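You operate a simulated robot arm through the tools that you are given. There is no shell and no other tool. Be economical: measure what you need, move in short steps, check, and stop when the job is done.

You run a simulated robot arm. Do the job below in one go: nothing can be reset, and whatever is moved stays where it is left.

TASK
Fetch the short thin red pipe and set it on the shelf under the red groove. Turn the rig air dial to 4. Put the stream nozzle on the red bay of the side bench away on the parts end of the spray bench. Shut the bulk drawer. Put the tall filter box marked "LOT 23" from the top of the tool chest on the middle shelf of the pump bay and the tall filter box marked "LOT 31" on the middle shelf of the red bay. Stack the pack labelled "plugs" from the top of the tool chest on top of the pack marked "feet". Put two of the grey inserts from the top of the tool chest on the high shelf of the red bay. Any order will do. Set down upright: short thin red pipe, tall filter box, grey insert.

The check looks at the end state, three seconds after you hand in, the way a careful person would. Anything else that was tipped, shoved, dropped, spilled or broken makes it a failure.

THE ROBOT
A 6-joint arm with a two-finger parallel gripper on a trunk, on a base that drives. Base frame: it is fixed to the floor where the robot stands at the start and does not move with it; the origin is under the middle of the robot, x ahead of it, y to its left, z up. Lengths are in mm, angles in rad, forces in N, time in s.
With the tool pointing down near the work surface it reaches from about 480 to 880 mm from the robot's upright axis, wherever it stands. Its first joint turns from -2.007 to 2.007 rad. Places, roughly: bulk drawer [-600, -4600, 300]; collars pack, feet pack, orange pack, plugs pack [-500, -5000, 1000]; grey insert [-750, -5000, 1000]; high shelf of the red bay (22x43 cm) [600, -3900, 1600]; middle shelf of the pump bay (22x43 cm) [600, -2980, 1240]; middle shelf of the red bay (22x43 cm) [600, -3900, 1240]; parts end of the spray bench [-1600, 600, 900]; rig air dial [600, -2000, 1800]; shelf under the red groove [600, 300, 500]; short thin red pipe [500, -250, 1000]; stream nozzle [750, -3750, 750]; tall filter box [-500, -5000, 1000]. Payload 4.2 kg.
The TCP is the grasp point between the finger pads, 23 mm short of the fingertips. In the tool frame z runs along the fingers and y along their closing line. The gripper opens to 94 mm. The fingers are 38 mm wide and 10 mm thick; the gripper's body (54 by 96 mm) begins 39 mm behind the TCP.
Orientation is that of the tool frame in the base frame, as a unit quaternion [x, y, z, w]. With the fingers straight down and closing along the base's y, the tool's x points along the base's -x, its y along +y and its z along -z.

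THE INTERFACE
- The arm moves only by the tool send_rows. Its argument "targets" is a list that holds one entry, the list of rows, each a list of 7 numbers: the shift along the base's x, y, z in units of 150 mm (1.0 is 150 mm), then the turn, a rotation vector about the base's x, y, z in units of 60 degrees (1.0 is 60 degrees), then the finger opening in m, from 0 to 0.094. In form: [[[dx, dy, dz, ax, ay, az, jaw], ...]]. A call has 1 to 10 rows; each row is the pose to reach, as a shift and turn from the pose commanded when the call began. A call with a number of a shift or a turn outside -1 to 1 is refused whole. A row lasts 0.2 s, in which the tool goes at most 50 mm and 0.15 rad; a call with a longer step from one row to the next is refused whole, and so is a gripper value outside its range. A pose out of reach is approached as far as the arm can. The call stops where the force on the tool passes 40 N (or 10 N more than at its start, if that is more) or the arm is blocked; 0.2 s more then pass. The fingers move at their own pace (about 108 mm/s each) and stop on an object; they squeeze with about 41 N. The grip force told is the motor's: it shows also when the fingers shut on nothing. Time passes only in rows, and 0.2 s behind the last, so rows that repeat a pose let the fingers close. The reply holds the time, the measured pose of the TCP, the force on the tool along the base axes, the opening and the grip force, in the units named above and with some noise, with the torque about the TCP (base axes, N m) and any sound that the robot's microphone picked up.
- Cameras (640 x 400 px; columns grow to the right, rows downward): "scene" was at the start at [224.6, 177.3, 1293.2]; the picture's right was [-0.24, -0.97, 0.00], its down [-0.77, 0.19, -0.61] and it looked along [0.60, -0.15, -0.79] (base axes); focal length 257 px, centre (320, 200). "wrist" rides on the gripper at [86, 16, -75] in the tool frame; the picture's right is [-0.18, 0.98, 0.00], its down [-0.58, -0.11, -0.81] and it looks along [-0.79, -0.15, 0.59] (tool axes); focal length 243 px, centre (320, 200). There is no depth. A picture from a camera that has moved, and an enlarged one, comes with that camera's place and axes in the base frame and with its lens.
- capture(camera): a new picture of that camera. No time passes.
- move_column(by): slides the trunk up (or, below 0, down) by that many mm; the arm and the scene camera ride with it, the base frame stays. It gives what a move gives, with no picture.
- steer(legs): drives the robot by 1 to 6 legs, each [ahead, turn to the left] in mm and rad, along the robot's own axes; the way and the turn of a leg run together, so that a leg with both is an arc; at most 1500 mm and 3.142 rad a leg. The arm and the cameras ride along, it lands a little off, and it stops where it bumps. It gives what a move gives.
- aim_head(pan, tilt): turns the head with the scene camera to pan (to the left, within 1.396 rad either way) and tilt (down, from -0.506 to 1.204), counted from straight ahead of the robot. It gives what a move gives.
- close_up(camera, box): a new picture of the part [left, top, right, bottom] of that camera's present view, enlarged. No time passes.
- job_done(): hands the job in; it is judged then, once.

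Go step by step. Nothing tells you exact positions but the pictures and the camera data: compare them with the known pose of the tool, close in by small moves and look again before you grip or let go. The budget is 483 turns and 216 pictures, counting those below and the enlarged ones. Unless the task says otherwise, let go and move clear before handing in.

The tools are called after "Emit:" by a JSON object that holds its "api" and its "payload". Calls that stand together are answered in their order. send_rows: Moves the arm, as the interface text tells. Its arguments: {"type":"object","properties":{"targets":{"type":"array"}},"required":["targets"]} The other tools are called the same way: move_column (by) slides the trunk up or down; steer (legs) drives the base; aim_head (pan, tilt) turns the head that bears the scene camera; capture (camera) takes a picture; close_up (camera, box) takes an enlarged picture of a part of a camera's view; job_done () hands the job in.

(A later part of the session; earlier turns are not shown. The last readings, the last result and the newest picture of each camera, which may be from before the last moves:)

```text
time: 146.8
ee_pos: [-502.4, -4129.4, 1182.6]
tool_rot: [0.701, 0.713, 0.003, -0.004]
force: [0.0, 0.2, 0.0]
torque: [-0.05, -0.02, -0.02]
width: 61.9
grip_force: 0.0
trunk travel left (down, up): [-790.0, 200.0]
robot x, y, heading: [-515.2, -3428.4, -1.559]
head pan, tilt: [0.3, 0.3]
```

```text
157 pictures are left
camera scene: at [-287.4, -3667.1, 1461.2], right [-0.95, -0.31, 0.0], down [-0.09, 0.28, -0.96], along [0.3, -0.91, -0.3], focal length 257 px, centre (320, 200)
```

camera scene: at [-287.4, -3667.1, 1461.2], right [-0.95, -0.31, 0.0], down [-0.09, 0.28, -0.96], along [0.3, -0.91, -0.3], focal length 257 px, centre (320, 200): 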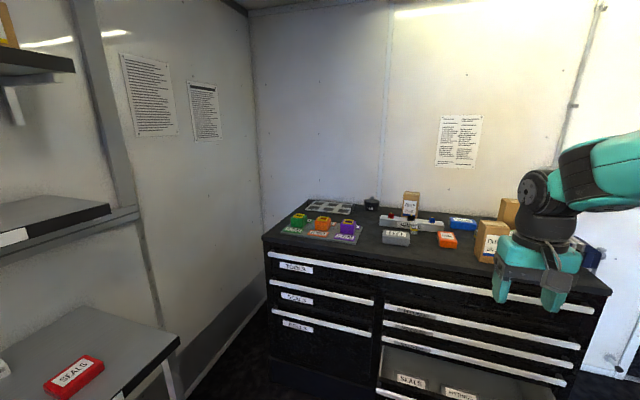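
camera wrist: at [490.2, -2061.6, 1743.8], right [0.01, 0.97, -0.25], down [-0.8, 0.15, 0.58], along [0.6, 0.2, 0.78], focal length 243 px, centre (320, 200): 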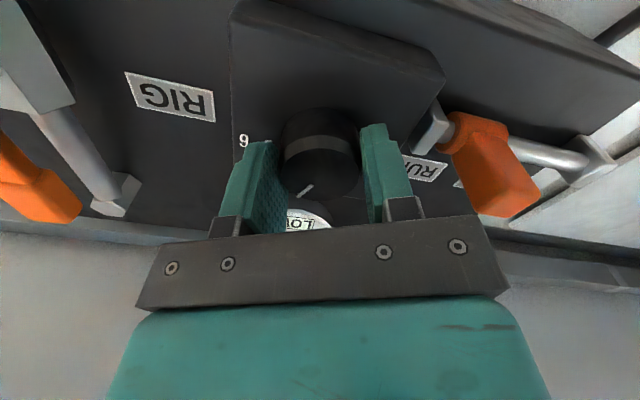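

Emit:
{"api": "aim_head", "payload": {"pan": 0.05, "tilt": 0.6}}

Emit:
{"api": "capture", "payload": {"camera": "scene"}}

Emit:
{"api": "close_up", "payload": {"camera": "scene", "box": [160, 30, 480, 230]}}

```text
time: 147.6
ee_pos: [-504.2, -4128.6, 1181.3]
tool_rot: [0.701, 0.713, 0.004, -0.004]
force: [0.2, -0.2, 0.3]
torque: [0.02, 0.03, 0.01]
width: 62.2
grip_force: 0.0
trunk travel left (down, up): [-790.0, 200.0]
robot x, y, heading: [-512.5, -3431.0, -1.555]
head pan, tilt: [0.051, 0.6]
```

```text
156 pictures are left
camera scene: at [-310.5, -3666.6, 1433.7], right [-1.0, -0.07, 0.0], down [-0.04, 0.56, -0.83], along [0.06, -0.82, -0.56], focal length 257 px, centre (320, 200)
```

scene: 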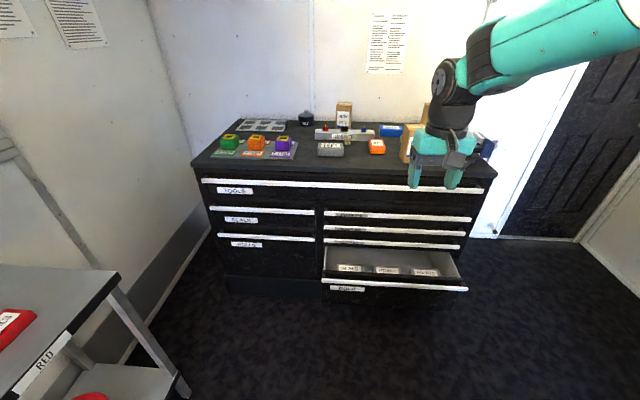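

```text
2.00 times, centred on (320, 130) of scene
camera zoom: at [-310.5, -3666.6, 1433.7], right [-1.0, -0.07, 0.0], down [-0.04, 0.56, -0.83], along [0.06, -0.82, -0.56], focal length 514 px, centre (320, 340)
```

zoom: 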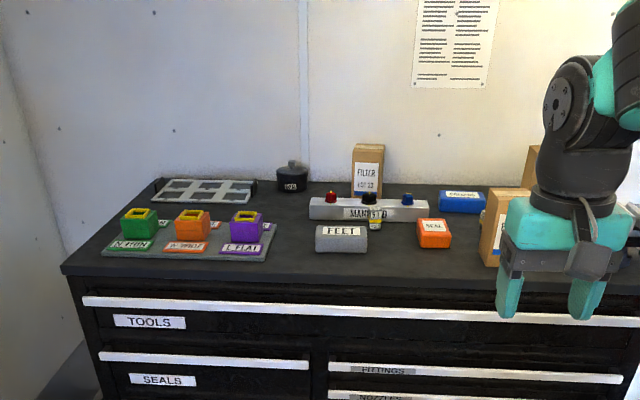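

The chest top is at z≈905, front at y≈-4680, and the bulk drawer (bottom right) is open some 120 mm. I'll shut it first: get in front, lower, and push its front.

Emit:
{"api": "steer", "payload": {"legs": [[300, 0]]}}

Emit:
{"api": "move_column", "payload": {"by": -390}}

Emit:
{"api": "aim_head", "payload": {"pan": -0.1, "tilt": 0.7}}

Emit:
{"api": "capture", "payload": {"camera": "scene"}}

```text
time: 149.7
ee_pos: [-494.8, -4427.2, 1181.5]
tool_rot: [0.7, 0.714, 0.003, -0.005]
force: [0.3, 0.7, 0.1]
torque: [0.03, 0.02, -0.02]
width: 61.9
grip_force: 0.1
trunk travel left (down, up): [-790.0, 200.0]
robot x, y, heading: [-507.4, -3727.8, -1.55]
head pan, tilt: [0.051, 0.6]
```

```text
time: 153.4
ee_pos: [-494.8, -4425.7, 791.1]
tool_rot: [0.7, 0.714, 0.003, -0.005]
force: [-0.1, 0.6, -0.2]
torque: [0.0, -0.03, 0.01]
width: 62.2
grip_force: 0.0
trunk travel left (down, up): [-400.0, 590.0]
robot x, y, heading: [-509.0, -3729.4, -1.551]
head pan, tilt: [0.051, 0.6]
```

```text
time: 154.1
ee_pos: [-495.3, -4427.9, 792.2]
tool_rot: [0.7, 0.715, 0.003, -0.005]
force: [0.4, 0.1, 0.5]
torque: [0.0, -0.01, -0.05]
width: 62.1
grip_force: 0.0
trunk travel left (down, up): [-400.0, 590.0]
robot x, y, heading: [-507.0, -3729.0, -1.552]
head pan, tilt: [-0.099, 0.7]
```

```text
154 pictures are left
camera scene: at [-316.9, -3960.7, 1035.0], right [-1.0, 0.08, 0.0], down [0.05, 0.64, -0.77], along [-0.06, -0.76, -0.64], focal length 257 px, centre (320, 200)
```

scene: 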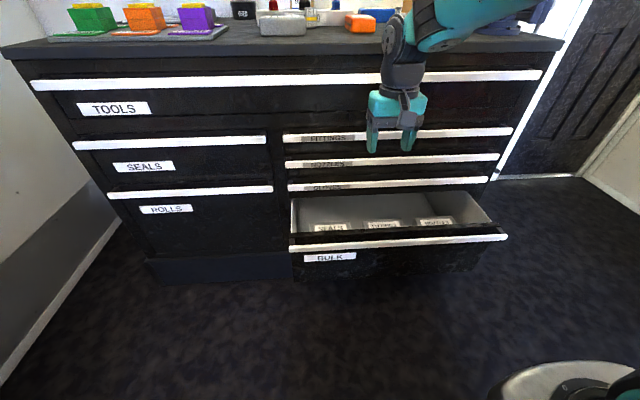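

The drawer's handle is at about (-620,-4490,397), open ~180 mm. I'll bring the closed fingers in front of the handle and lower.

Emit:
{"api": "send_rows", "payload": {"targets": [[[-0.2, 0.1, 0, 0, 0, 0, 0.0], [-0.4, 0.2, 0, 0, 0, 0, 0.0], [-0.6, 0.2, 0, 0, 0, 0, 0.0], [-0.8, 0.2, 0, 0, 0, 0, 0.0], [-0.97, 0.2, 0, 0, 0, 0, 0.0]]]}}

Emit:
{"api": "move_column", "payload": {"by": -400}}

Emit:
{"api": "aim_head", "payload": {"pan": -0.3, "tilt": 0.5}}

Emit:
{"api": "capture", "payload": {"camera": "scene"}}

Emit:
{"api": "capture", "payload": {"camera": "wrist"}}

```text
time: 155.3
ee_pos: [-640.8, -4397.5, 793.6]
tool_rot: [0.699, 0.715, 0.003, -0.005]
force: [-0.4, 0.0, 0.1]
torque: [-0.02, 0.0, -0.01]
width: 0.1
grip_force: 41.3
trunk travel left (down, up): [-400.0, 590.0]
robot x, y, heading: [-502.7, -3728.5, -1.544]
head pan, tilt: [-0.099, 0.7]
```

```text
time: 158.8
ee_pos: [-640.6, -4402.1, 407.5]
tool_rot: [0.699, 0.715, -0.006, 0.002]
force: [0.7, -2.2, 9.5]
torque: [-0.34, -0.13, -0.04]
width: 0.0
grip_force: 41.2
trunk travel left (down, up): [-8.0, 982.0]
robot x, y, heading: [-508.7, -3728.5, -1.549]
head pan, tilt: [-0.099, 0.7]
stopped: the force on the tool passed its limit (the readings are from after the stop); the commanded pose is now the measured one
```

```text
time: 159.6
ee_pos: [-641.1, -4401.3, 406.8]
tool_rot: [0.7, 0.714, -0.005, 0.002]
force: [1.3, -2.5, 18.0]
torque: [-0.64, -0.27, -0.02]
width: 0.0
grip_force: 41.2
trunk travel left (down, up): [-8.0, 982.0]
robot x, y, heading: [-509.7, -3728.1, -1.549]
head pan, tilt: [-0.3, 0.499]
```

```text
153 pictures are left
camera scene: at [-335.2, -3963.2, 661.1], right [-0.96, 0.28, 0.0], down [0.13, 0.46, -0.88], along [-0.24, -0.84, -0.48], focal length 257 px, centre (320, 200)
```

scene: 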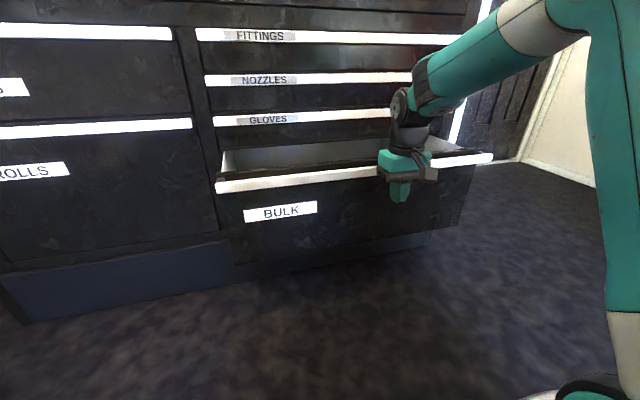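

```text
152 pictures are left
camera wrist: at [-626.6, -4313.7, 480.0], right [0.99, -0.16, 0.0], down [-0.09, -0.57, 0.81], along [-0.13, -0.8, -0.58], focal length 243 px, centre (320, 200)
```

wrist: 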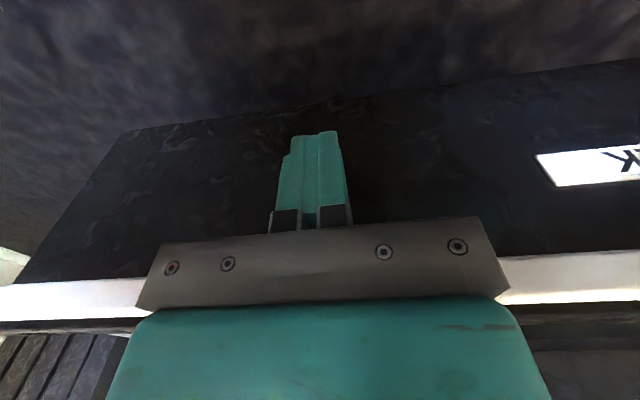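

The gripper body touched the top of the handle (so the handle is nearer, y≈-4436, z≈445). I'll lift, back off, then push at handle height with the fingers.

Emit:
{"api": "send_rows", "payload": {"targets": [[[0, 0, 0.15, 0, 0, 0, 0.0], [0, 0.15, 0.3, 0, 0, 0, 0.0], [0, 0.4, 0.3, 0, 0, 0, 0.0], [0, 0.4, 0.18, 0, 0, 0, 0.0]]]}}

Emit:
{"api": "capture", "payload": {"camera": "wrist"}}

Emit:
{"api": "close_up", "payload": {"camera": "scene", "box": [200, 80, 520, 280]}}

```text
time: 160.6
ee_pos: [-639.6, -4342.6, 433.3]
tool_rot: [0.7, 0.714, -0.003, 0.002]
force: [-0.9, 0.2, 0.9]
torque: [0.04, 0.02, -0.03]
width: 0.0
grip_force: 41.2
trunk travel left (down, up): [-8.0, 982.0]
robot x, y, heading: [-509.0, -3726.3, -1.549]
head pan, tilt: [-0.3, 0.499]
```

```text
151 pictures are left
camera wrist: at [-626.0, -4254.7, 505.6], right [0.99, -0.16, 0.0], down [-0.09, -0.58, 0.81], along [-0.13, -0.8, -0.58], focal length 243 px, centre (320, 200)
```

wrist: 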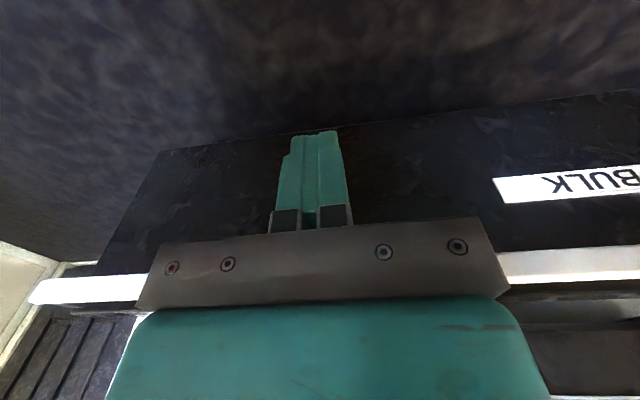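

```text
2.00 times, centred on (360, 180) of scene
camera zoom: at [-335.3, -3963.5, 661.0], right [-0.96, 0.28, 0.0], down [0.13, 0.46, -0.88], along [-0.24, -0.84, -0.48], focal length 514 px, centre (240, 240)
```

zoom: 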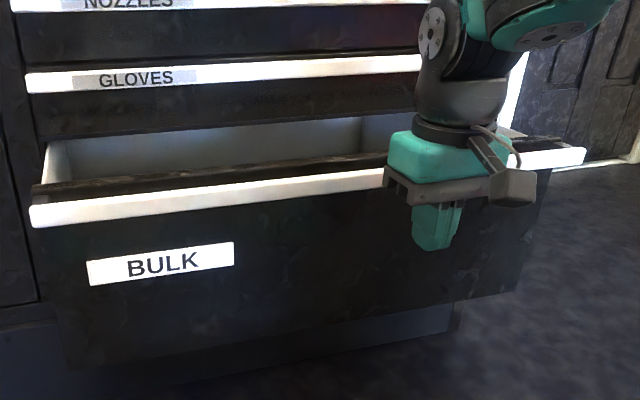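

I'll raise the trunk and lower the arm to get more horizontal reach, then push.

Emit:
{"api": "move_column", "payload": {"by": 300}}

Emit:
{"api": "send_rows", "payload": {"targets": [[[0, 0, -0.25, 0, 0, 0, 0.0], [0, 0, -0.5, 0, 0, 0, 0.0], [0, 0, -0.75, 0, 0, 0, 0.0], [0, 0, -1, 0, 0, 0, 0.0]]]}}

Emit:
{"api": "send_rows", "payload": {"targets": [[[0, 0, -0.25, 0, 0, 0, 0.0], [0, 0, -0.5, 0, 0, 0, 0.0], [0, 0, -0.75, 0, 0, 0, 0.0], [0, 0, -1, 0, 0, 0, 0.0]]]}}

Emit:
{"api": "send_rows", "payload": {"targets": [[[0, -0.2, 0, 0, 0, 0, 0.0], [0, -0.4, 0, 0, 0, 0, 0.0], [0, -0.55, 0, 0, 0, 0, 0.0], [0, -0.7, 0, 0, 0, 0, 0.0], [0, -0.85, 0, 0, 0, 0, 0.0], [0, -1, 0, 0, 0, 0, 0.0]]]}}

Emit:
{"api": "capture", "payload": {"camera": "scene"}}

```text
time: 163.6
ee_pos: [-640.7, -4342.4, 733.1]
tool_rot: [0.7, 0.714, -0.005, 0.002]
force: [0.1, 0.7, -0.2]
torque: [0.01, -0.02, 0.0]
width: 0.0
grip_force: 41.5
trunk travel left (down, up): [-308.0, 682.0]
robot x, y, heading: [-505.0, -3726.5, -1.549]
head pan, tilt: [-0.3, 0.499]
```

```text
time: 164.6
ee_pos: [-641.6, -4342.9, 582.6]
tool_rot: [0.699, 0.715, -0.004, 0.001]
force: [-0.3, 0.5, 0.2]
torque: [-0.02, 0.0, 0.0]
width: 0.0
grip_force: 41.4
trunk travel left (down, up): [-308.0, 682.0]
robot x, y, heading: [-512.8, -3732.3, -1.548]
head pan, tilt: [-0.3, 0.499]
```

```text
time: 165.6
ee_pos: [-639.5, -4341.6, 434.3]
tool_rot: [0.7, 0.715, -0.004, 0.002]
force: [1.1, 0.0, -0.7]
torque: [0.04, -0.01, 0.0]
width: 0.0
grip_force: 40.8
trunk travel left (down, up): [-308.0, 682.0]
robot x, y, heading: [-510.6, -3727.0, -1.554]
head pan, tilt: [-0.3, 0.499]
```

```text
time: 166.9
ee_pos: [-639.6, -4495.0, 434.6]
tool_rot: [0.7, 0.714, -0.005, 0.002]
force: [-0.6, 0.3, 0.3]
torque: [-0.01, -0.02, 0.01]
width: 0.0
grip_force: 40.8
trunk travel left (down, up): [-308.0, 682.0]
robot x, y, heading: [-510.9, -3726.7, -1.553]
head pan, tilt: [-0.3, 0.499]
```

```text
149 pictures are left
camera scene: at [-335.4, -3963.5, 961.0], right [-0.96, 0.28, 0.0], down [0.13, 0.46, -0.88], along [-0.24, -0.84, -0.48], focal length 257 px, centre (320, 200)
```

scene: 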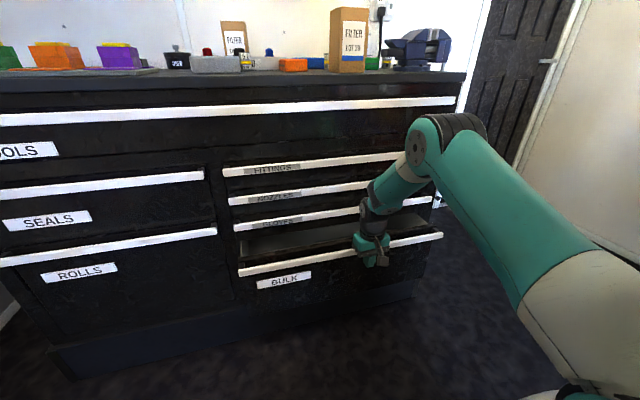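

Emit:
{"api": "steer", "payload": {"legs": [[60, 0]]}}

Emit:
{"api": "send_rows", "payload": {"targets": [[[0, -0.1, 0, 0, 0, 0, 0.0], [0, -0.2, 0, 0, 0, 0, 0.0], [0, -0.3, 0, 0, 0, 0, 0.0], [0, -0.4, 0, 0, 0, 0, 0.0]]]}}

Emit:
{"api": "capture", "payload": {"camera": "scene"}}

```text
time: 167.9
ee_pos: [-639.5, -4555.0, 434.5]
tool_rot: [0.699, 0.715, -0.004, 0.001]
force: [0.4, 0.1, -0.8]
torque: [0.04, -0.05, 0.05]
width: 0.0
grip_force: 41.2
trunk travel left (down, up): [-308.0, 682.0]
robot x, y, heading: [-504.3, -3789.1, -1.551]
head pan, tilt: [-0.3, 0.499]
```

```text
time: 169.1
ee_pos: [-634.9, -4538.8, 402.9]
tool_rot: [0.698, 0.711, 0.064, -0.06]
force: [-1.0, 1.6, 4.5]
torque: [-0.18, -0.01, -0.02]
width: 0.0
grip_force: 41.0
trunk travel left (down, up): [-308.0, 682.0]
robot x, y, heading: [-506.1, -3784.7, -1.555]
head pan, tilt: [-0.3, 0.499]
stopped in row 4: the arm was blocked; the commanded pose is now the measured one
```

```text
148 pictures are left
camera scene: at [-336.4, -3951.2, 994.2], right [-0.96, 0.28, -0.02], down [0.14, 0.39, -0.91], along [-0.25, -0.88, -0.42], focal length 257 px, centre (320, 200)
```

scene: 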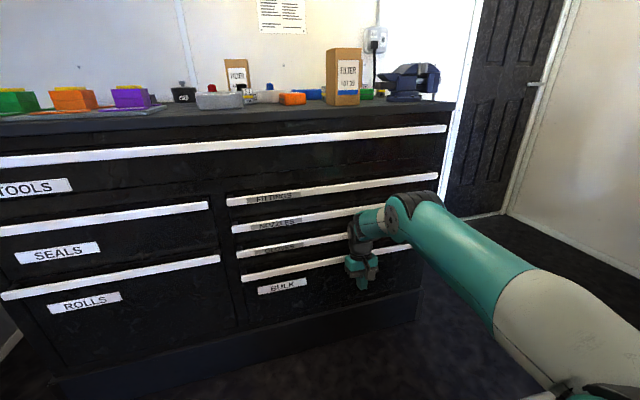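

The drawer is home; the arm pressed hard on it. Back off at once.

Emit:
{"api": "send_rows", "payload": {"targets": [[[0, 0.2, 0, 0, 0, 0, 0.0], [0, 0.4, 0.05, 0, 0, 0, 0.0], [0, 0.6, 0.1, 0, 0, 0, 0.0], [0, 0.8, 0.1, 0, 0, 0, 0.0]]]}}

Emit:
{"api": "capture", "payload": {"camera": "scene"}}

```text
time: 169.4
ee_pos: [-631.6, -4507.2, 365.0]
tool_rot: [0.693, 0.706, 0.109, -0.101]
force: [0.3, 0.8, 5.5]
torque: [-0.2, -0.03, 0.0]
width: 0.3
grip_force: 40.7
trunk travel left (down, up): [-308.0, 682.0]
robot x, y, heading: [-509.4, -3783.8, -1.558]
head pan, tilt: [-0.3, 0.499]
stopped in row 1: the arm was blocked; the commanded pose is now the measured one
```

```text
147 pictures are left
camera scene: at [-336.7, -3948.6, 993.9], right [-0.96, 0.28, -0.02], down [0.14, 0.39, -0.91], along [-0.25, -0.88, -0.41], focal length 257 px, centre (320, 200)
```

scene: 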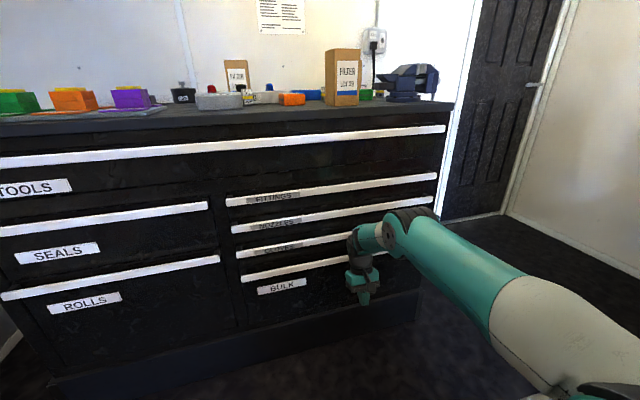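

Emit:
{"api": "move_column", "payload": {"by": 150}}

Emit:
{"api": "capture", "payload": {"camera": "scene"}}

```text
time: 169.8
ee_pos: [-628.1, -4478.7, 301.2]
tool_rot: [0.683, 0.696, 0.163, -0.15]
force: [-0.5, 8.2, -2.1]
torque: [-0.45, -0.01, 0.02]
width: 0.0
grip_force: 40.9
trunk travel left (down, up): [-309.0, 681.0]
robot x, y, heading: [-506.9, -3784.0, -1.552]
head pan, tilt: [-0.3, 0.499]
stopped: the arm was blocked; the commanded pose is now the measured one
```

```text
146 pictures are left
camera scene: at [-336.6, -3963.5, 987.7], right [-0.96, 0.28, -0.02], down [0.14, 0.41, -0.9], along [-0.25, -0.87, -0.43], focal length 257 px, centre (320, 200)
```

scene: 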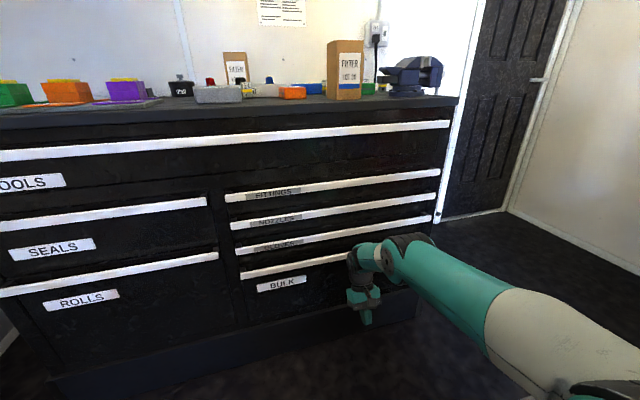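

Emit:
{"api": "send_rows", "payload": {"targets": [[[0, 0, 0, 0, 0, 0, 0.0], [0, 0, 0, 0, 0, 0, 0.0], [0, 0, 0, 0, 0, 0, 0.0], [0, 0, 0, 0, 0, 0, 0.0]]]}}

Emit:
{"api": "capture", "payload": {"camera": "scene"}}

```text
time: 170.1
ee_pos: [-625.9, -4510.8, 232.6]
tool_rot: [0.676, 0.69, 0.188, -0.176]
force: [0.0, -12.0, 8.2]
torque: [0.33, -0.03, -0.04]
width: 0.0
grip_force: 40.8
trunk travel left (down, up): [-309.0, 681.0]
robot x, y, heading: [-508.4, -3786.7, -1.553]
head pan, tilt: [-0.3, 0.499]
stopped in row 1: the arm was blocked; the commanded pose is now the measured one
```

```text
145 pictures are left
camera scene: at [-334.6, -4040.3, 957.6], right [-0.96, 0.28, 0.01], down [0.13, 0.48, -0.87], along [-0.25, -0.83, -0.5], focal length 257 px, centre (320, 200)
```

scene: 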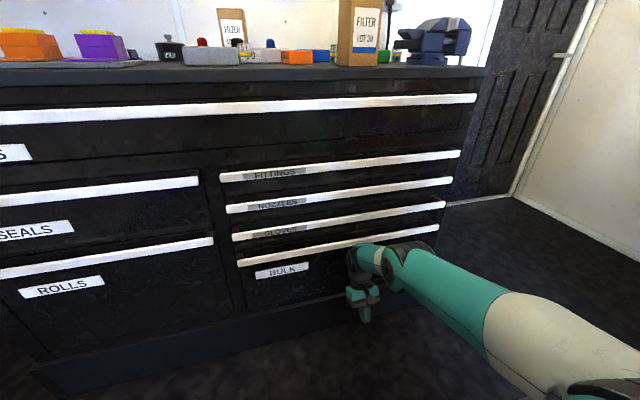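

Emit:
{"api": "send_rows", "payload": {"targets": [[[0, 0, 0, 0, 0, 0, 0.0], [0, 0, 0, 0, 0, 0, 0.0]]]}}

Emit:
{"api": "capture", "payload": {"camera": "scene"}}

```text
time: 170.7
ee_pos: [-627.3, -4498.7, 253.0]
tool_rot: [0.677, 0.691, 0.185, -0.173]
force: [0.1, 1.3, -0.3]
torque: [-0.01, 0.04, -0.02]
width: 0.0
grip_force: 41.3
trunk travel left (down, up): [-309.0, 681.0]
robot x, y, heading: [-507.3, -3784.4, -1.554]
head pan, tilt: [-0.3, 0.499]
```

```text
144 pictures are left
camera scene: at [-335.2, -4019.7, 961.2], right [-0.96, 0.28, 0.0], down [0.13, 0.46, -0.88], along [-0.25, -0.84, -0.48], focal length 257 px, centre (320, 200)
```

scene: 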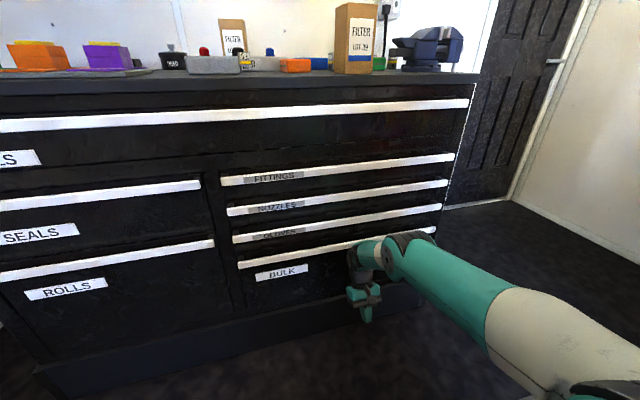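

The robot has settled level and the drawer looks shut. Back away and raise the trunk.

Emit:
{"api": "steer", "payload": {"legs": [[-200, 0]]}}

Emit:
{"api": "move_column", "payload": {"by": 400}}

Emit:
{"api": "aim_head", "payload": {"pan": -0.1, "tilt": 0.5}}

Emit:
{"api": "capture", "payload": {"camera": "scene"}}

```text
time: 172.3
ee_pos: [-629.5, -4304.7, 256.9]
tool_rot: [0.677, 0.692, 0.182, -0.171]
force: [-0.6, -0.4, 0.5]
torque: [0.02, -0.01, -0.02]
width: 0.2
grip_force: 40.7
trunk travel left (down, up): [-309.0, 681.0]
robot x, y, heading: [-511.7, -3585.4, -1.55]
head pan, tilt: [-0.3, 0.499]
```

```text
time: 176.1
ee_pos: [-629.0, -4304.1, 656.5]
tool_rot: [0.677, 0.693, 0.181, -0.171]
force: [-0.4, 0.0, -0.4]
torque: [0.01, 0.02, -0.03]
width: 0.1
grip_force: 40.5
trunk travel left (down, up): [-709.0, 281.0]
robot x, y, heading: [-513.9, -3587.5, -1.552]
head pan, tilt: [-0.3, 0.499]
```

```text
time: 176.9
ee_pos: [-629.4, -4305.3, 657.0]
tool_rot: [0.677, 0.692, 0.182, -0.169]
force: [0.0, 0.6, -0.9]
torque: [0.03, 0.0, 0.01]
width: 0.0
grip_force: 41.0
trunk travel left (down, up): [-709.0, 281.0]
robot x, y, heading: [-509.6, -3584.8, -1.552]
head pan, tilt: [-0.099, 0.499]
```

```text
143 pictures are left
camera scene: at [-320.4, -3825.2, 1361.6], right [-1.0, 0.08, 0.0], down [0.04, 0.48, -0.88], along [-0.07, -0.88, -0.48], focal length 257 px, centre (320, 200)
```

scene: 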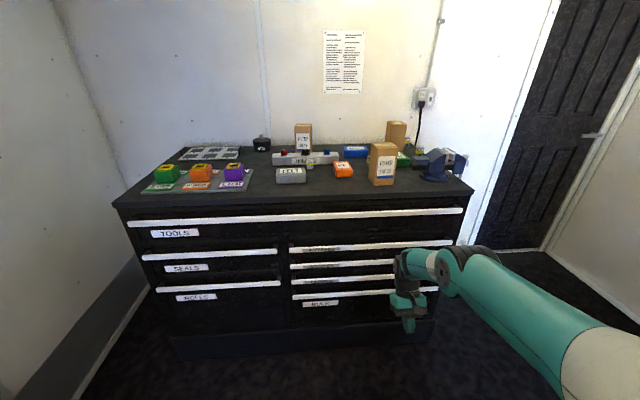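

Emit:
{"api": "close_up", "payload": {"camera": "scene", "box": [270, 90, 480, 221]}}

Emit:
{"api": "close_up", "payload": {"camera": "scene", "box": [130, 120, 270, 208]}}

Emit:
{"api": "close_up", "payload": {"camera": "scene", "box": [140, 220, 460, 340]}}

```text
3.05 times, centred on (375, 156) of scene
camera zoom: at [-320.4, -3825.2, 1361.6], right [-1.0, 0.08, 0.0], down [0.04, 0.48, -0.88], along [-0.07, -0.88, -0.48], focal length 783 px, centre (152, 336)
```

zoom: 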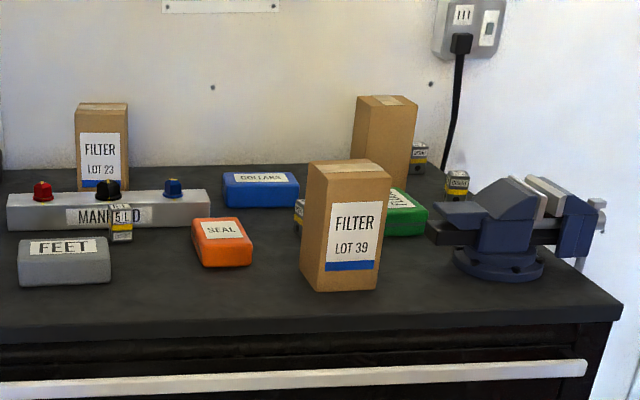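

```text
4.55 times, centred on (200, 164) of scene
camera zoom: at [-320.4, -3825.2, 1361.6], right [-1.0, 0.08, 0.0], down [0.04, 0.48, -0.88], along [-0.07, -0.88, -0.48], focal length 1167 px, centre (866, 364)
```

zoom: 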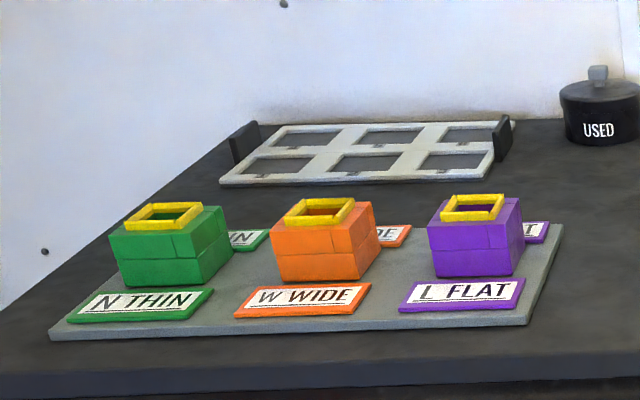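

```text
2.00 times, centred on (300, 280) of scene
camera zoom: at [-320.4, -3825.2, 1361.6], right [-1.0, 0.08, 0.0], down [0.04, 0.48, -0.88], along [-0.07, -0.88, -0.48], focal length 514 px, centre (360, 40)
```

zoom: 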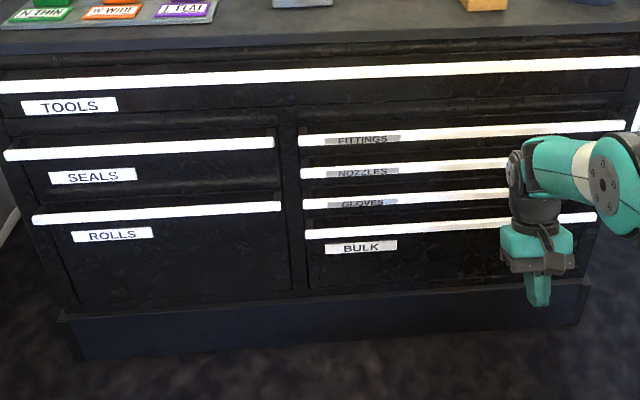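

The drawer is closed. On the chest I see LOT 23, LOT 39 and a third filter box whose label is hidden, plus packs FEET, SEAL, COLLARS and a green one, and small grey/yellow inserts. I'll straighten the tool, raise, and take overhead looks.

Emit:
{"api": "send_rows", "payload": {"targets": [[[0, 0, 0.2, -0.12, 0, 0, 0.0], [0, 0, 0.4, -0.24, 0, 0, 0.0], [0, 0, 0.6, -0.36, 0, 0, 0.0], [0, 0, 0.8, -0.48, 0, 0, 0.0], [0, 0, 1, -0.48, 0, 0, 0.0]]]}}

Emit:
{"api": "send_rows", "payload": {"targets": [[[0.05, 0, 0.25, 0, 0, 0, 0.09], [0.1, 0, 0.5, 0, 0, 0, 0.09], [0.2, 0, 0.75, 0, 0, 0, 0.09], [0.3, 0, 1, 0, 0, 0, 0.09]]]}}

Emit:
{"api": "move_column", "payload": {"by": 280}}

Emit:
{"api": "steer", "payload": {"legs": [[450, 0]]}}

Emit:
{"api": "aim_head", "payload": {"pan": -0.2, "tilt": 0.9}}

Emit:
{"api": "capture", "payload": {"camera": "scene"}}

Emit:
{"api": "capture", "payload": {"camera": "wrist"}}

```text
time: 178.1
ee_pos: [-630.2, -4305.2, 806.4]
tool_rot: [0.698, 0.716, 0.004, 0.003]
force: [0.1, -1.0, 0.1]
torque: [0.01, 0.02, -0.02]
width: 0.2
grip_force: 40.8
trunk travel left (down, up): [-709.0, 281.0]
robot x, y, heading: [-514.0, -3586.7, -1.553]
head pan, tilt: [-0.099, 0.499]
```

```text
time: 179.1
ee_pos: [-583.9, -4303.7, 957.1]
tool_rot: [0.698, 0.716, 0.004, 0.003]
force: [-0.7, 0.4, -0.1]
torque: [-0.02, 0.01, 0.01]
width: 89.7
grip_force: 0.1
trunk travel left (down, up): [-709.0, 281.0]
robot x, y, heading: [-510.3, -3584.4, -1.556]
head pan, tilt: [-0.099, 0.499]
```

```text
time: 181.9
ee_pos: [-582.4, -4304.0, 1236.6]
tool_rot: [0.698, 0.716, 0.004, 0.003]
force: [1.0, 0.2, -0.2]
torque: [0.03, 0.02, -0.03]
width: 90.0
grip_force: 0.1
trunk travel left (down, up): [-989.0, 1.0]
robot x, y, heading: [-512.4, -3586.7, -1.556]
head pan, tilt: [-0.099, 0.499]
```

```text
time: 184.6
ee_pos: [-574.8, -4754.9, 1236.8]
tool_rot: [0.698, 0.716, 0.004, 0.003]
force: [0.6, 0.1, 0.3]
torque: [0.02, -0.03, -0.01]
width: 89.6
grip_force: 0.1
trunk travel left (down, up): [-989.0, 1.0]
robot x, y, heading: [-503.1, -4037.3, -1.547]
head pan, tilt: [-0.099, 0.499]
```

```text
time: 185.5
ee_pos: [-575.7, -4755.0, 1237.5]
tool_rot: [0.698, 0.716, 0.005, 0.003]
force: [-0.2, -0.8, 0.8]
torque: [-0.01, -0.02, -0.01]
width: 89.9
grip_force: 0.1
trunk travel left (down, up): [-989.0, 1.0]
robot x, y, heading: [-498.4, -4038.4, -1.554]
head pan, tilt: [-0.201, 0.901]
```

```text
139 pictures are left
camera scene: at [-318.3, -4260.2, 1607.8], right [-0.98, 0.18, 0.0], down [0.14, 0.77, -0.62], along [-0.11, -0.61, -0.78], focal length 257 px, centre (320, 200)
```

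scene: 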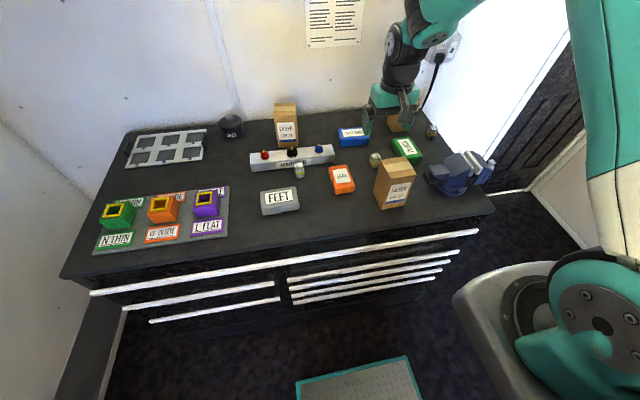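

```text
138 pictures are left
camera wrist: at [-561.9, -4667.9, 1310.2], right [0.99, -0.16, 0.01], down [-0.1, -0.59, 0.8], along [-0.12, -0.8, -0.59], focal length 243 px, centre (320, 200)
```

wrist: 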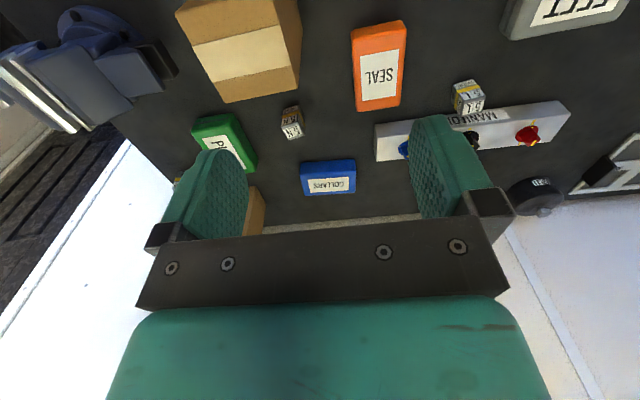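

Emit:
{"api": "close_up", "payload": {"camera": "scene", "box": [240, 90, 460, 228]}}

Emit:
{"api": "close_up", "payload": {"camera": "wrist", "box": [180, 0, 500, 200]}}

```text
2.90 times, centred on (350, 159) of scene
camera zoom: at [-318.3, -4260.2, 1607.8], right [-0.98, 0.18, 0.0], down [0.14, 0.77, -0.62], along [-0.11, -0.61, -0.78], focal length 744 px, centre (233, 319)
```

zoom: 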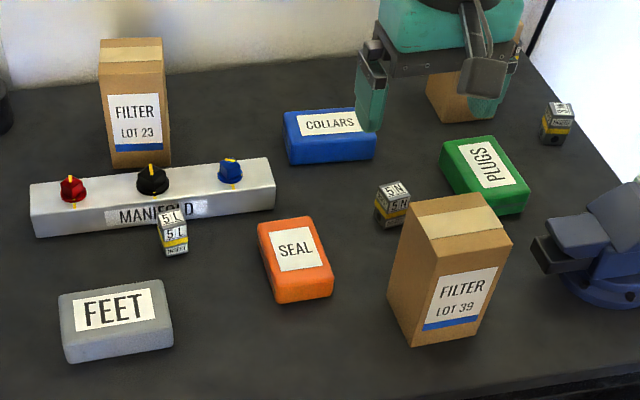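

```text
2.00 times, centred on (340, 100) of wrist
camera zoom: at [-561.9, -4667.9, 1310.2], right [0.99, -0.16, 0.01], down [-0.1, -0.59, 0.8], along [-0.12, -0.8, -0.59], focal length 485 px, centre (280, 400)
```

zoom: 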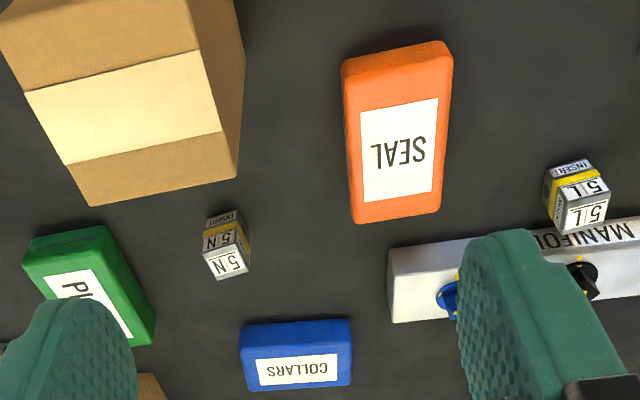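

Surface calibrates to z≈920, pack tops ≈967. PLUGS (green) is at about (-772,-4942) with its long side along y; FEET at (-284,-4790), long side along x. I'll drive in 200 mm and hover above PLUGS.

Emit:
{"api": "steer", "payload": {"legs": [[200, 0]]}}

Emit:
{"api": "send_rows", "payload": {"targets": [[[-0.25, 0.1, 0, 0, 0, 0, 0.094], [-0.5, 0.1, 0, 0, 0, 0, 0.094], [-0.75, 0.1, 0, 0, 0, 0, 0.094], [-1, 0.1, 0, 0, 0, 0, 0.094]]]}}

Emit:
{"api": "capture", "payload": {"camera": "wrist"}}

```text
time: 187.1
ee_pos: [-569.2, -4954.7, 1235.1]
tool_rot: [0.697, 0.717, 0.004, 0.003]
force: [-0.2, 0.2, 0.5]
torque: [-0.02, 0.02, 0.01]
width: 90.1
grip_force: 0.0
trunk travel left (down, up): [-989.0, 1.0]
robot x, y, heading: [-499.8, -4236.4, -1.55]
head pan, tilt: [-0.201, 0.901]
```

```text
time: 188.1
ee_pos: [-721.0, -4942.3, 1236.6]
tool_rot: [0.697, 0.717, 0.004, 0.003]
force: [0.5, 0.4, -0.8]
torque: [-0.02, -0.02, 0.02]
width: 93.9
grip_force: 0.1
trunk travel left (down, up): [-989.0, 1.0]
robot x, y, heading: [-500.5, -4237.6, -1.554]
head pan, tilt: [-0.201, 0.901]
```

```text
135 pictures are left
camera wrist: at [-708.2, -4855.3, 1310.0], right [0.99, -0.16, 0.01], down [-0.1, -0.59, 0.8], along [-0.12, -0.8, -0.59], focal length 243 px, centre (320, 200)
```

wrist: 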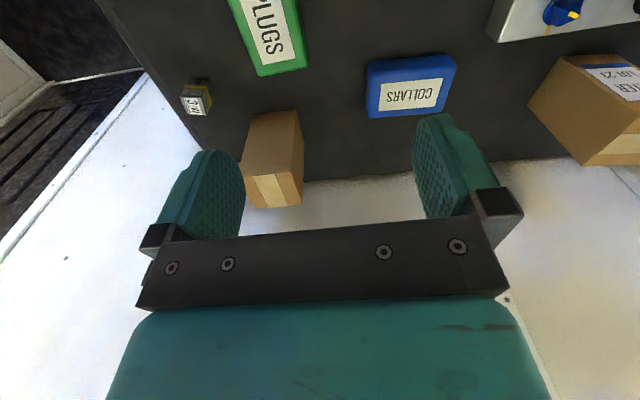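

Emit:
{"api": "send_rows", "payload": {"targets": [[[-0.1, 0.25, 0, 0, 0, 0, 0.094], [-0.2, 0.5, 0, 0, 0, 0, 0.094], [-0.3, 0.75, 0, 0, 0, 0, 0.094], [-0.33, 1, 0, 0, 0, 0, 0.094]]]}}

Emit:
{"api": "capture", "payload": {"camera": "wrist"}}

```text
time: 189.1
ee_pos: [-770.1, -4792.7, 1233.1]
tool_rot: [0.697, 0.717, 0.004, 0.004]
force: [0.3, 0.6, -0.5]
torque: [0.01, 0.01, 0.02]
width: 94.2
grip_force: 0.2
trunk travel left (down, up): [-989.0, 1.0]
robot x, y, heading: [-495.2, -4235.0, -1.545]
head pan, tilt: [-0.201, 0.901]
```

```text
134 pictures are left
camera wrist: at [-757.5, -4705.5, 1308.1], right [0.99, -0.16, 0.01], down [-0.1, -0.58, 0.8], along [-0.12, -0.8, -0.59], focal length 243 px, centre (320, 200)
```

wrist: 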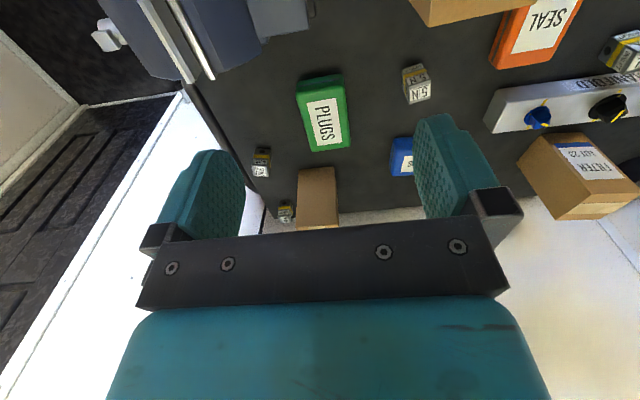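

PLUGS is centred at about (-785,-4956), rotated ~3°. Moving over it.

Emit:
{"api": "send_rows", "payload": {"targets": [[[-0.05, -0.25, 0, 0, 0, 0.02, 0.094], [-0.1, -0.5, 0, 0, 0, 0.02, 0.094], [-0.1, -0.75, -0.2, 0, 0, 0.02, 0.094], [-0.1, -1, -0.5, 0, 0, 0.02, 0.094]]]}}

Emit:
{"api": "send_rows", "payload": {"targets": [[[0, -0.09, -0.3, 0, 0, 0, 0.094], [0, -0.09, -0.6, 0, 0, 0, 0.094], [0, -0.09, -0.7, 0, 0, 0, 0.094]]]}}

Emit:
{"api": "capture", "payload": {"camera": "wrist"}}

Emit:
{"api": "close_up", "payload": {"camera": "scene", "box": [340, 60, 560, 198]}}

```text
refused: row 4 steps farther than a row can; nothing moved
```

```text
time: 189.9
ee_pos: [-770.9, -4803.9, 1130.5]
tool_rot: [0.697, 0.717, 0.003, 0.004]
force: [-0.2, 0.9, 0.2]
torque: [0.01, 0.01, -0.03]
width: 94.1
grip_force: 0.1
trunk travel left (down, up): [-989.0, 1.0]
robot x, y, heading: [-499.9, -4238.6, -1.556]
head pan, tilt: [-0.201, 0.901]
```

```text
133 pictures are left
camera wrist: at [-758.0, -4717.9, 1204.2], right [0.99, -0.16, 0.01], down [-0.1, -0.58, 0.8], along [-0.12, -0.8, -0.59], focal length 243 px, centre (320, 200)
```

wrist: 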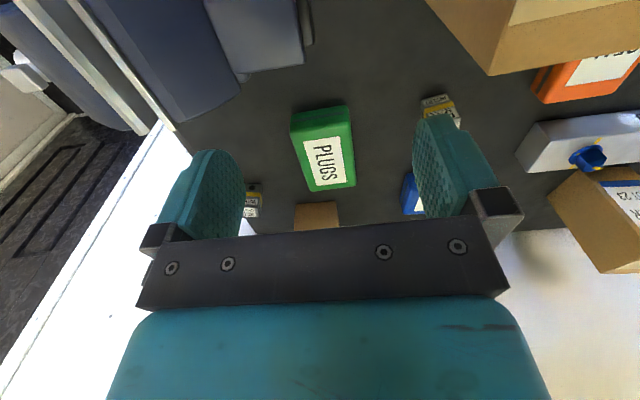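

```text
2.90 times, centred on (450, 129) of scene
camera zoom: at [-314.1, -4460.6, 1607.7], right [-0.98, 0.18, 0.0], down [0.14, 0.77, -0.62], along [-0.11, -0.61, -0.78], focal length 744 px, centre (-57, 406)
```

zoom: 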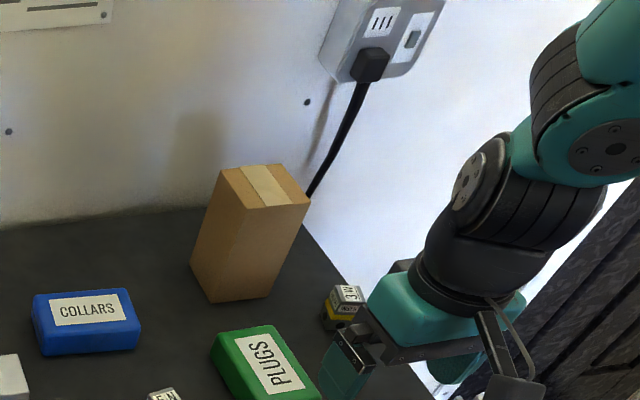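

Emit:
{"api": "send_rows", "payload": {"targets": [[[-0.05, -0.3, 0, 0, 0, 0.02, 0.094], [-0.1, -0.6, 0, 0, 0, 0.02, 0.094], [-0.1, -0.9, 0, 0, 0, 0.02, 0.094], [-0.1, -1, -0.25, 0, 0, 0.02, 0.094], [-0.1, -1, -0.55, 0, 0, 0.02, 0.094], [-0.1, -1, -0.8, 0, 0, 0.02, 0.094]]]}}

Emit:
{"api": "capture", "payload": {"camera": "wrist"}}

```text
time: 191.3
ee_pos: [-782.6, -4954.6, 1009.2]
tool_rot: [0.689, 0.725, 0.003, 0.004]
force: [-0.1, 1.2, -0.3]
torque: [-0.05, -0.02, 0.01]
width: 94.0
grip_force: 0.0
trunk travel left (down, up): [-989.0, 1.0]
robot x, y, heading: [-496.5, -4237.9, -1.549]
head pan, tilt: [-0.201, 0.901]
```

```text
131 pictures are left
camera wrist: at [-772.2, -4866.8, 1083.3], right [0.99, -0.14, 0.01], down [-0.09, -0.59, 0.81], along [-0.1, -0.8, -0.59], focal length 243 px, centre (320, 200)
```

wrist: 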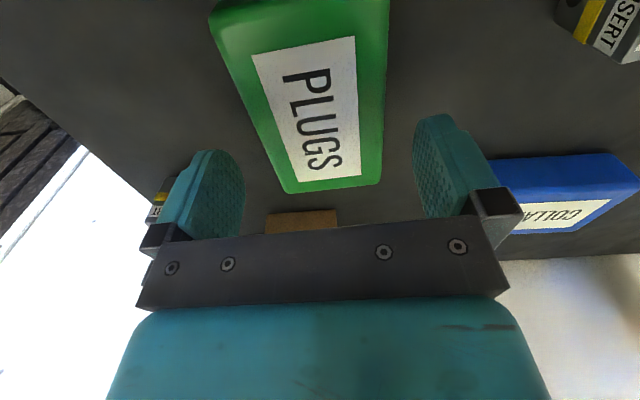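

Emit:
{"api": "send_rows", "payload": {"targets": [[[-0.01, 0, -0.12, 0, 0, 0, 0.094], [-0.01, 0, -0.24, 0, 0, 0, 0.094], [-0.01, 0, -0.34, 0, 0, 0, 0.094]]]}}

Emit:
{"api": "capture", "payload": {"camera": "wrist"}}

```text
time: 192.1
ee_pos: [-782.9, -4954.2, 959.9]
tool_rot: [0.69, 0.724, 0.004, 0.003]
force: [0.4, 0.1, 0.0]
torque: [0.0, 0.04, 0.01]
width: 93.9
grip_force: 0.1
trunk travel left (down, up): [-989.0, 1.0]
robot x, y, heading: [-495.3, -4236.9, -1.549]
head pan, tilt: [-0.201, 0.901]
```

```text
130 pictures are left
camera wrist: at [-773.0, -4866.7, 1034.1], right [0.99, -0.14, 0.01], down [-0.09, -0.59, 0.8], along [-0.1, -0.8, -0.59], focal length 243 px, centre (320, 200)
```

wrist: 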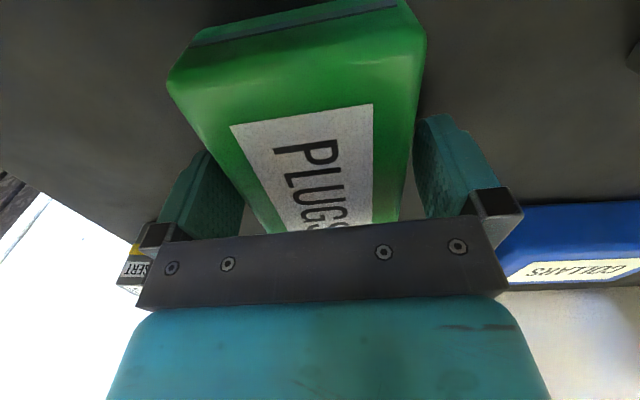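

Emit:
{"api": "send_rows", "payload": {"targets": [[[0, 0, -0.03, 0, 0, 0, 0.094], [0, 0, -0.06, 0, 0, 0, 0.094], [0, 0, -0.06, 0, 0, 0, 0.04], [0, 0, -0.06, 0, 0, 0, 0.0], [0, 0, -0.06, 0, 0, 0, 0.0], [0, 0, -0.06, 0, 0, 0, 0.0]]]}}

Emit:
{"api": "send_rows", "payload": {"targets": [[[0, 0, 0.1, 0, 0, 0, 0.0], [0, 0, 0.2, 0, 0, 0, 0.0], [0, 0, 0.35, 0, 0, 0, 0.0]]]}}

Emit:
{"api": "capture", "payload": {"camera": "wrist"}}

```text
time: 193.5
ee_pos: [-787.6, -4955.4, 953.3]
tool_rot: [0.69, 0.724, 0.001, 0.004]
force: [-19.2, -3.1, 24.9]
torque: [0.33, 1.53, 0.37]
width: 74.9
grip_force: 40.9
trunk travel left (down, up): [-989.0, 1.0]
robot x, y, heading: [-496.4, -4235.6, -1.553]
head pan, tilt: [-0.201, 0.901]
```

```text
time: 194.3
ee_pos: [-784.3, -4955.1, 1002.9]
tool_rot: [0.689, 0.725, 0.006, 0.003]
force: [0.2, 0.0, -2.1]
torque: [-0.02, -0.03, 0.02]
width: 74.6
grip_force: 40.7
trunk travel left (down, up): [-989.0, 1.0]
robot x, y, heading: [-497.0, -4237.5, -1.548]
head pan, tilt: [-0.201, 0.901]
```

```text
129 pictures are left
camera wrist: at [-774.4, -4866.9, 1077.7], right [0.99, -0.13, 0.01], down [-0.09, -0.59, 0.8], along [-0.1, -0.8, -0.6], focal length 243 px, centre (320, 200)
```

wrist: 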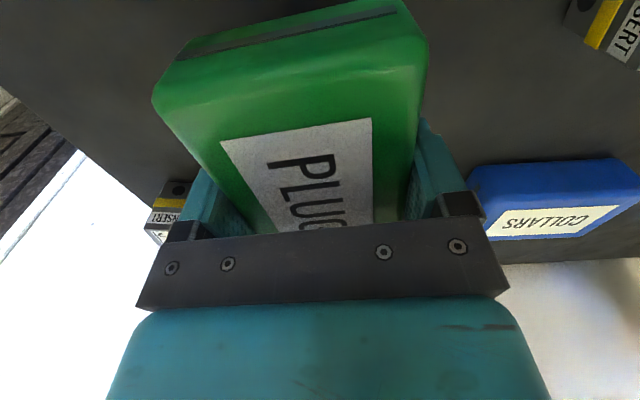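

PLUGS is held (chest top ≈930). Lift high, rotate 90° and carry toward FEET.

Emit:
{"api": "send_rows", "payload": {"targets": [[[0, 0, 0.3, 0, 0, 0, 0.0], [0, 0, 0.6, 0, 0, 0, 0.0], [0, 0, 0.8, 0, 0, 0, 0.0], [0, 0, 1, 0, 0, 0, 0.0]]]}}

Emit:
{"api": "send_rows", "payload": {"targets": [[[0, 0, 0.3, 0, 0, 0, 0.0], [0, 0, 0.5, 0, 0, 0.13, 0.0], [0.15, 0, 0.5, 0, 0, 0.26, 0.0], [0.3, 0, 0.5, 0, 0, 0.39, 0.0], [0.45, 0, 0.5, 0, 0, 0.52, 0.0], [0.6, 0, 0.5, 0, 0, 0.65, 0.0], [0.8, 0, 0.5, 0, 0, 0.75, 0.0], [1, 0, 0.5, 0, 0, 0.75, 0.0]]]}}

Emit:
{"api": "send_rows", "payload": {"targets": [[[0.2, 0.1, 0, 0, 0, 0.13, 0.0], [0.35, 0.2, 0, 0, 0, 0.26, 0.0], [0.5, 0.3, 0, 0, 0, 0.39, 0.0], [0.65, 0.4, 0, 0, 0, 0.52, 0.0], [0.8, 0.5, 0, 0, 0, 0.65, 0.0], [1, 0.6, 0, 0, 0, 0.72, 0.0]]]}}

Emit:
{"api": "aim_head", "payload": {"pan": 0.15, "tilt": 1.0}}

Emit:
{"api": "capture", "payload": {"camera": "scene"}}

```text
time: 195.3
ee_pos: [-785.3, -4953.3, 1156.0]
tool_rot: [0.69, 0.724, 0.004, 0.003]
force: [-0.2, 0.5, -2.8]
torque: [-0.03, -0.01, -0.03]
width: 74.7
grip_force: 41.2
trunk travel left (down, up): [-989.0, 1.0]
robot x, y, heading: [-498.6, -4236.8, -1.551]
head pan, tilt: [-0.201, 0.901]
```

```text
time: 197.1
ee_pos: [-634.6, -4953.4, 1228.4]
tool_rot: [0.358, 0.934, 0.005, 0.002]
force: [0.0, -0.1, -2.0]
torque: [0.01, -0.04, 0.03]
width: 74.7
grip_force: 40.9
trunk travel left (down, up): [-989.0, 1.0]
robot x, y, heading: [-498.3, -4238.7, -1.555]
head pan, tilt: [-0.201, 0.901]
```

```text
time: 198.5
ee_pos: [-486.5, -4864.6, 1227.3]
tool_rot: [-0.01, 1.0, 0.006, 0.0]
force: [-0.3, -0.4, -2.4]
torque: [0.03, -0.02, 0.03]
width: 74.9
grip_force: 40.2
trunk travel left (down, up): [-989.0, 1.0]
robot x, y, heading: [-498.0, -4239.0, -1.548]
head pan, tilt: [-0.201, 0.901]
```

```text
time: 199.3
ee_pos: [-486.1, -4865.3, 1225.9]
tool_rot: [-0.009, 1.0, 0.005, -0.001]
force: [0.9, 0.1, -1.0]
torque: [-0.02, -0.01, 0.01]
width: 74.5
grip_force: 41.4
trunk travel left (down, up): [-989.0, 1.0]
robot x, y, heading: [-497.1, -4237.1, -1.548]
head pan, tilt: [0.15, 1.0]
```

```text
128 pictures are left
camera scene: at [-288.7, -4455.1, 1600.5], right [-0.99, -0.17, 0.0], down [-0.14, 0.83, -0.54], along [0.09, -0.53, -0.84], focal length 257 px, centre (320, 200)
```

scene: 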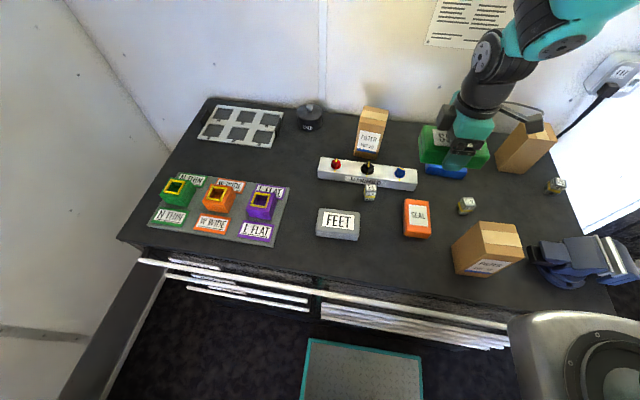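

Emit:
{"api": "close_up", "payload": {"camera": "scene", "box": [290, 180, 450, 280]}}

```text
4.00 times, centred on (370, 230) of scene
camera zoom: at [-288.7, -4455.1, 1600.5], right [-0.99, -0.17, 0.0], down [-0.14, 0.83, -0.54], along [0.09, -0.53, -0.84], focal length 1027 px, centre (120, 80)
```

zoom: 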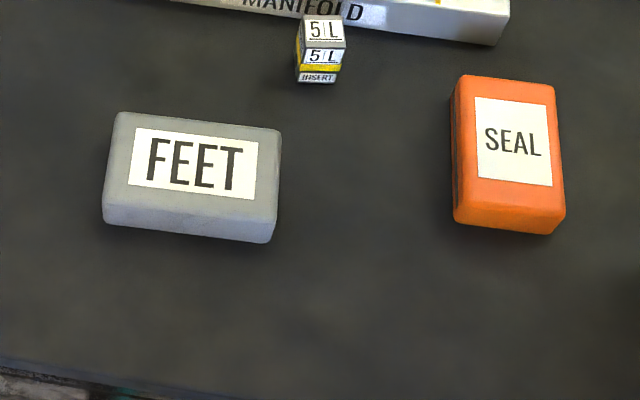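

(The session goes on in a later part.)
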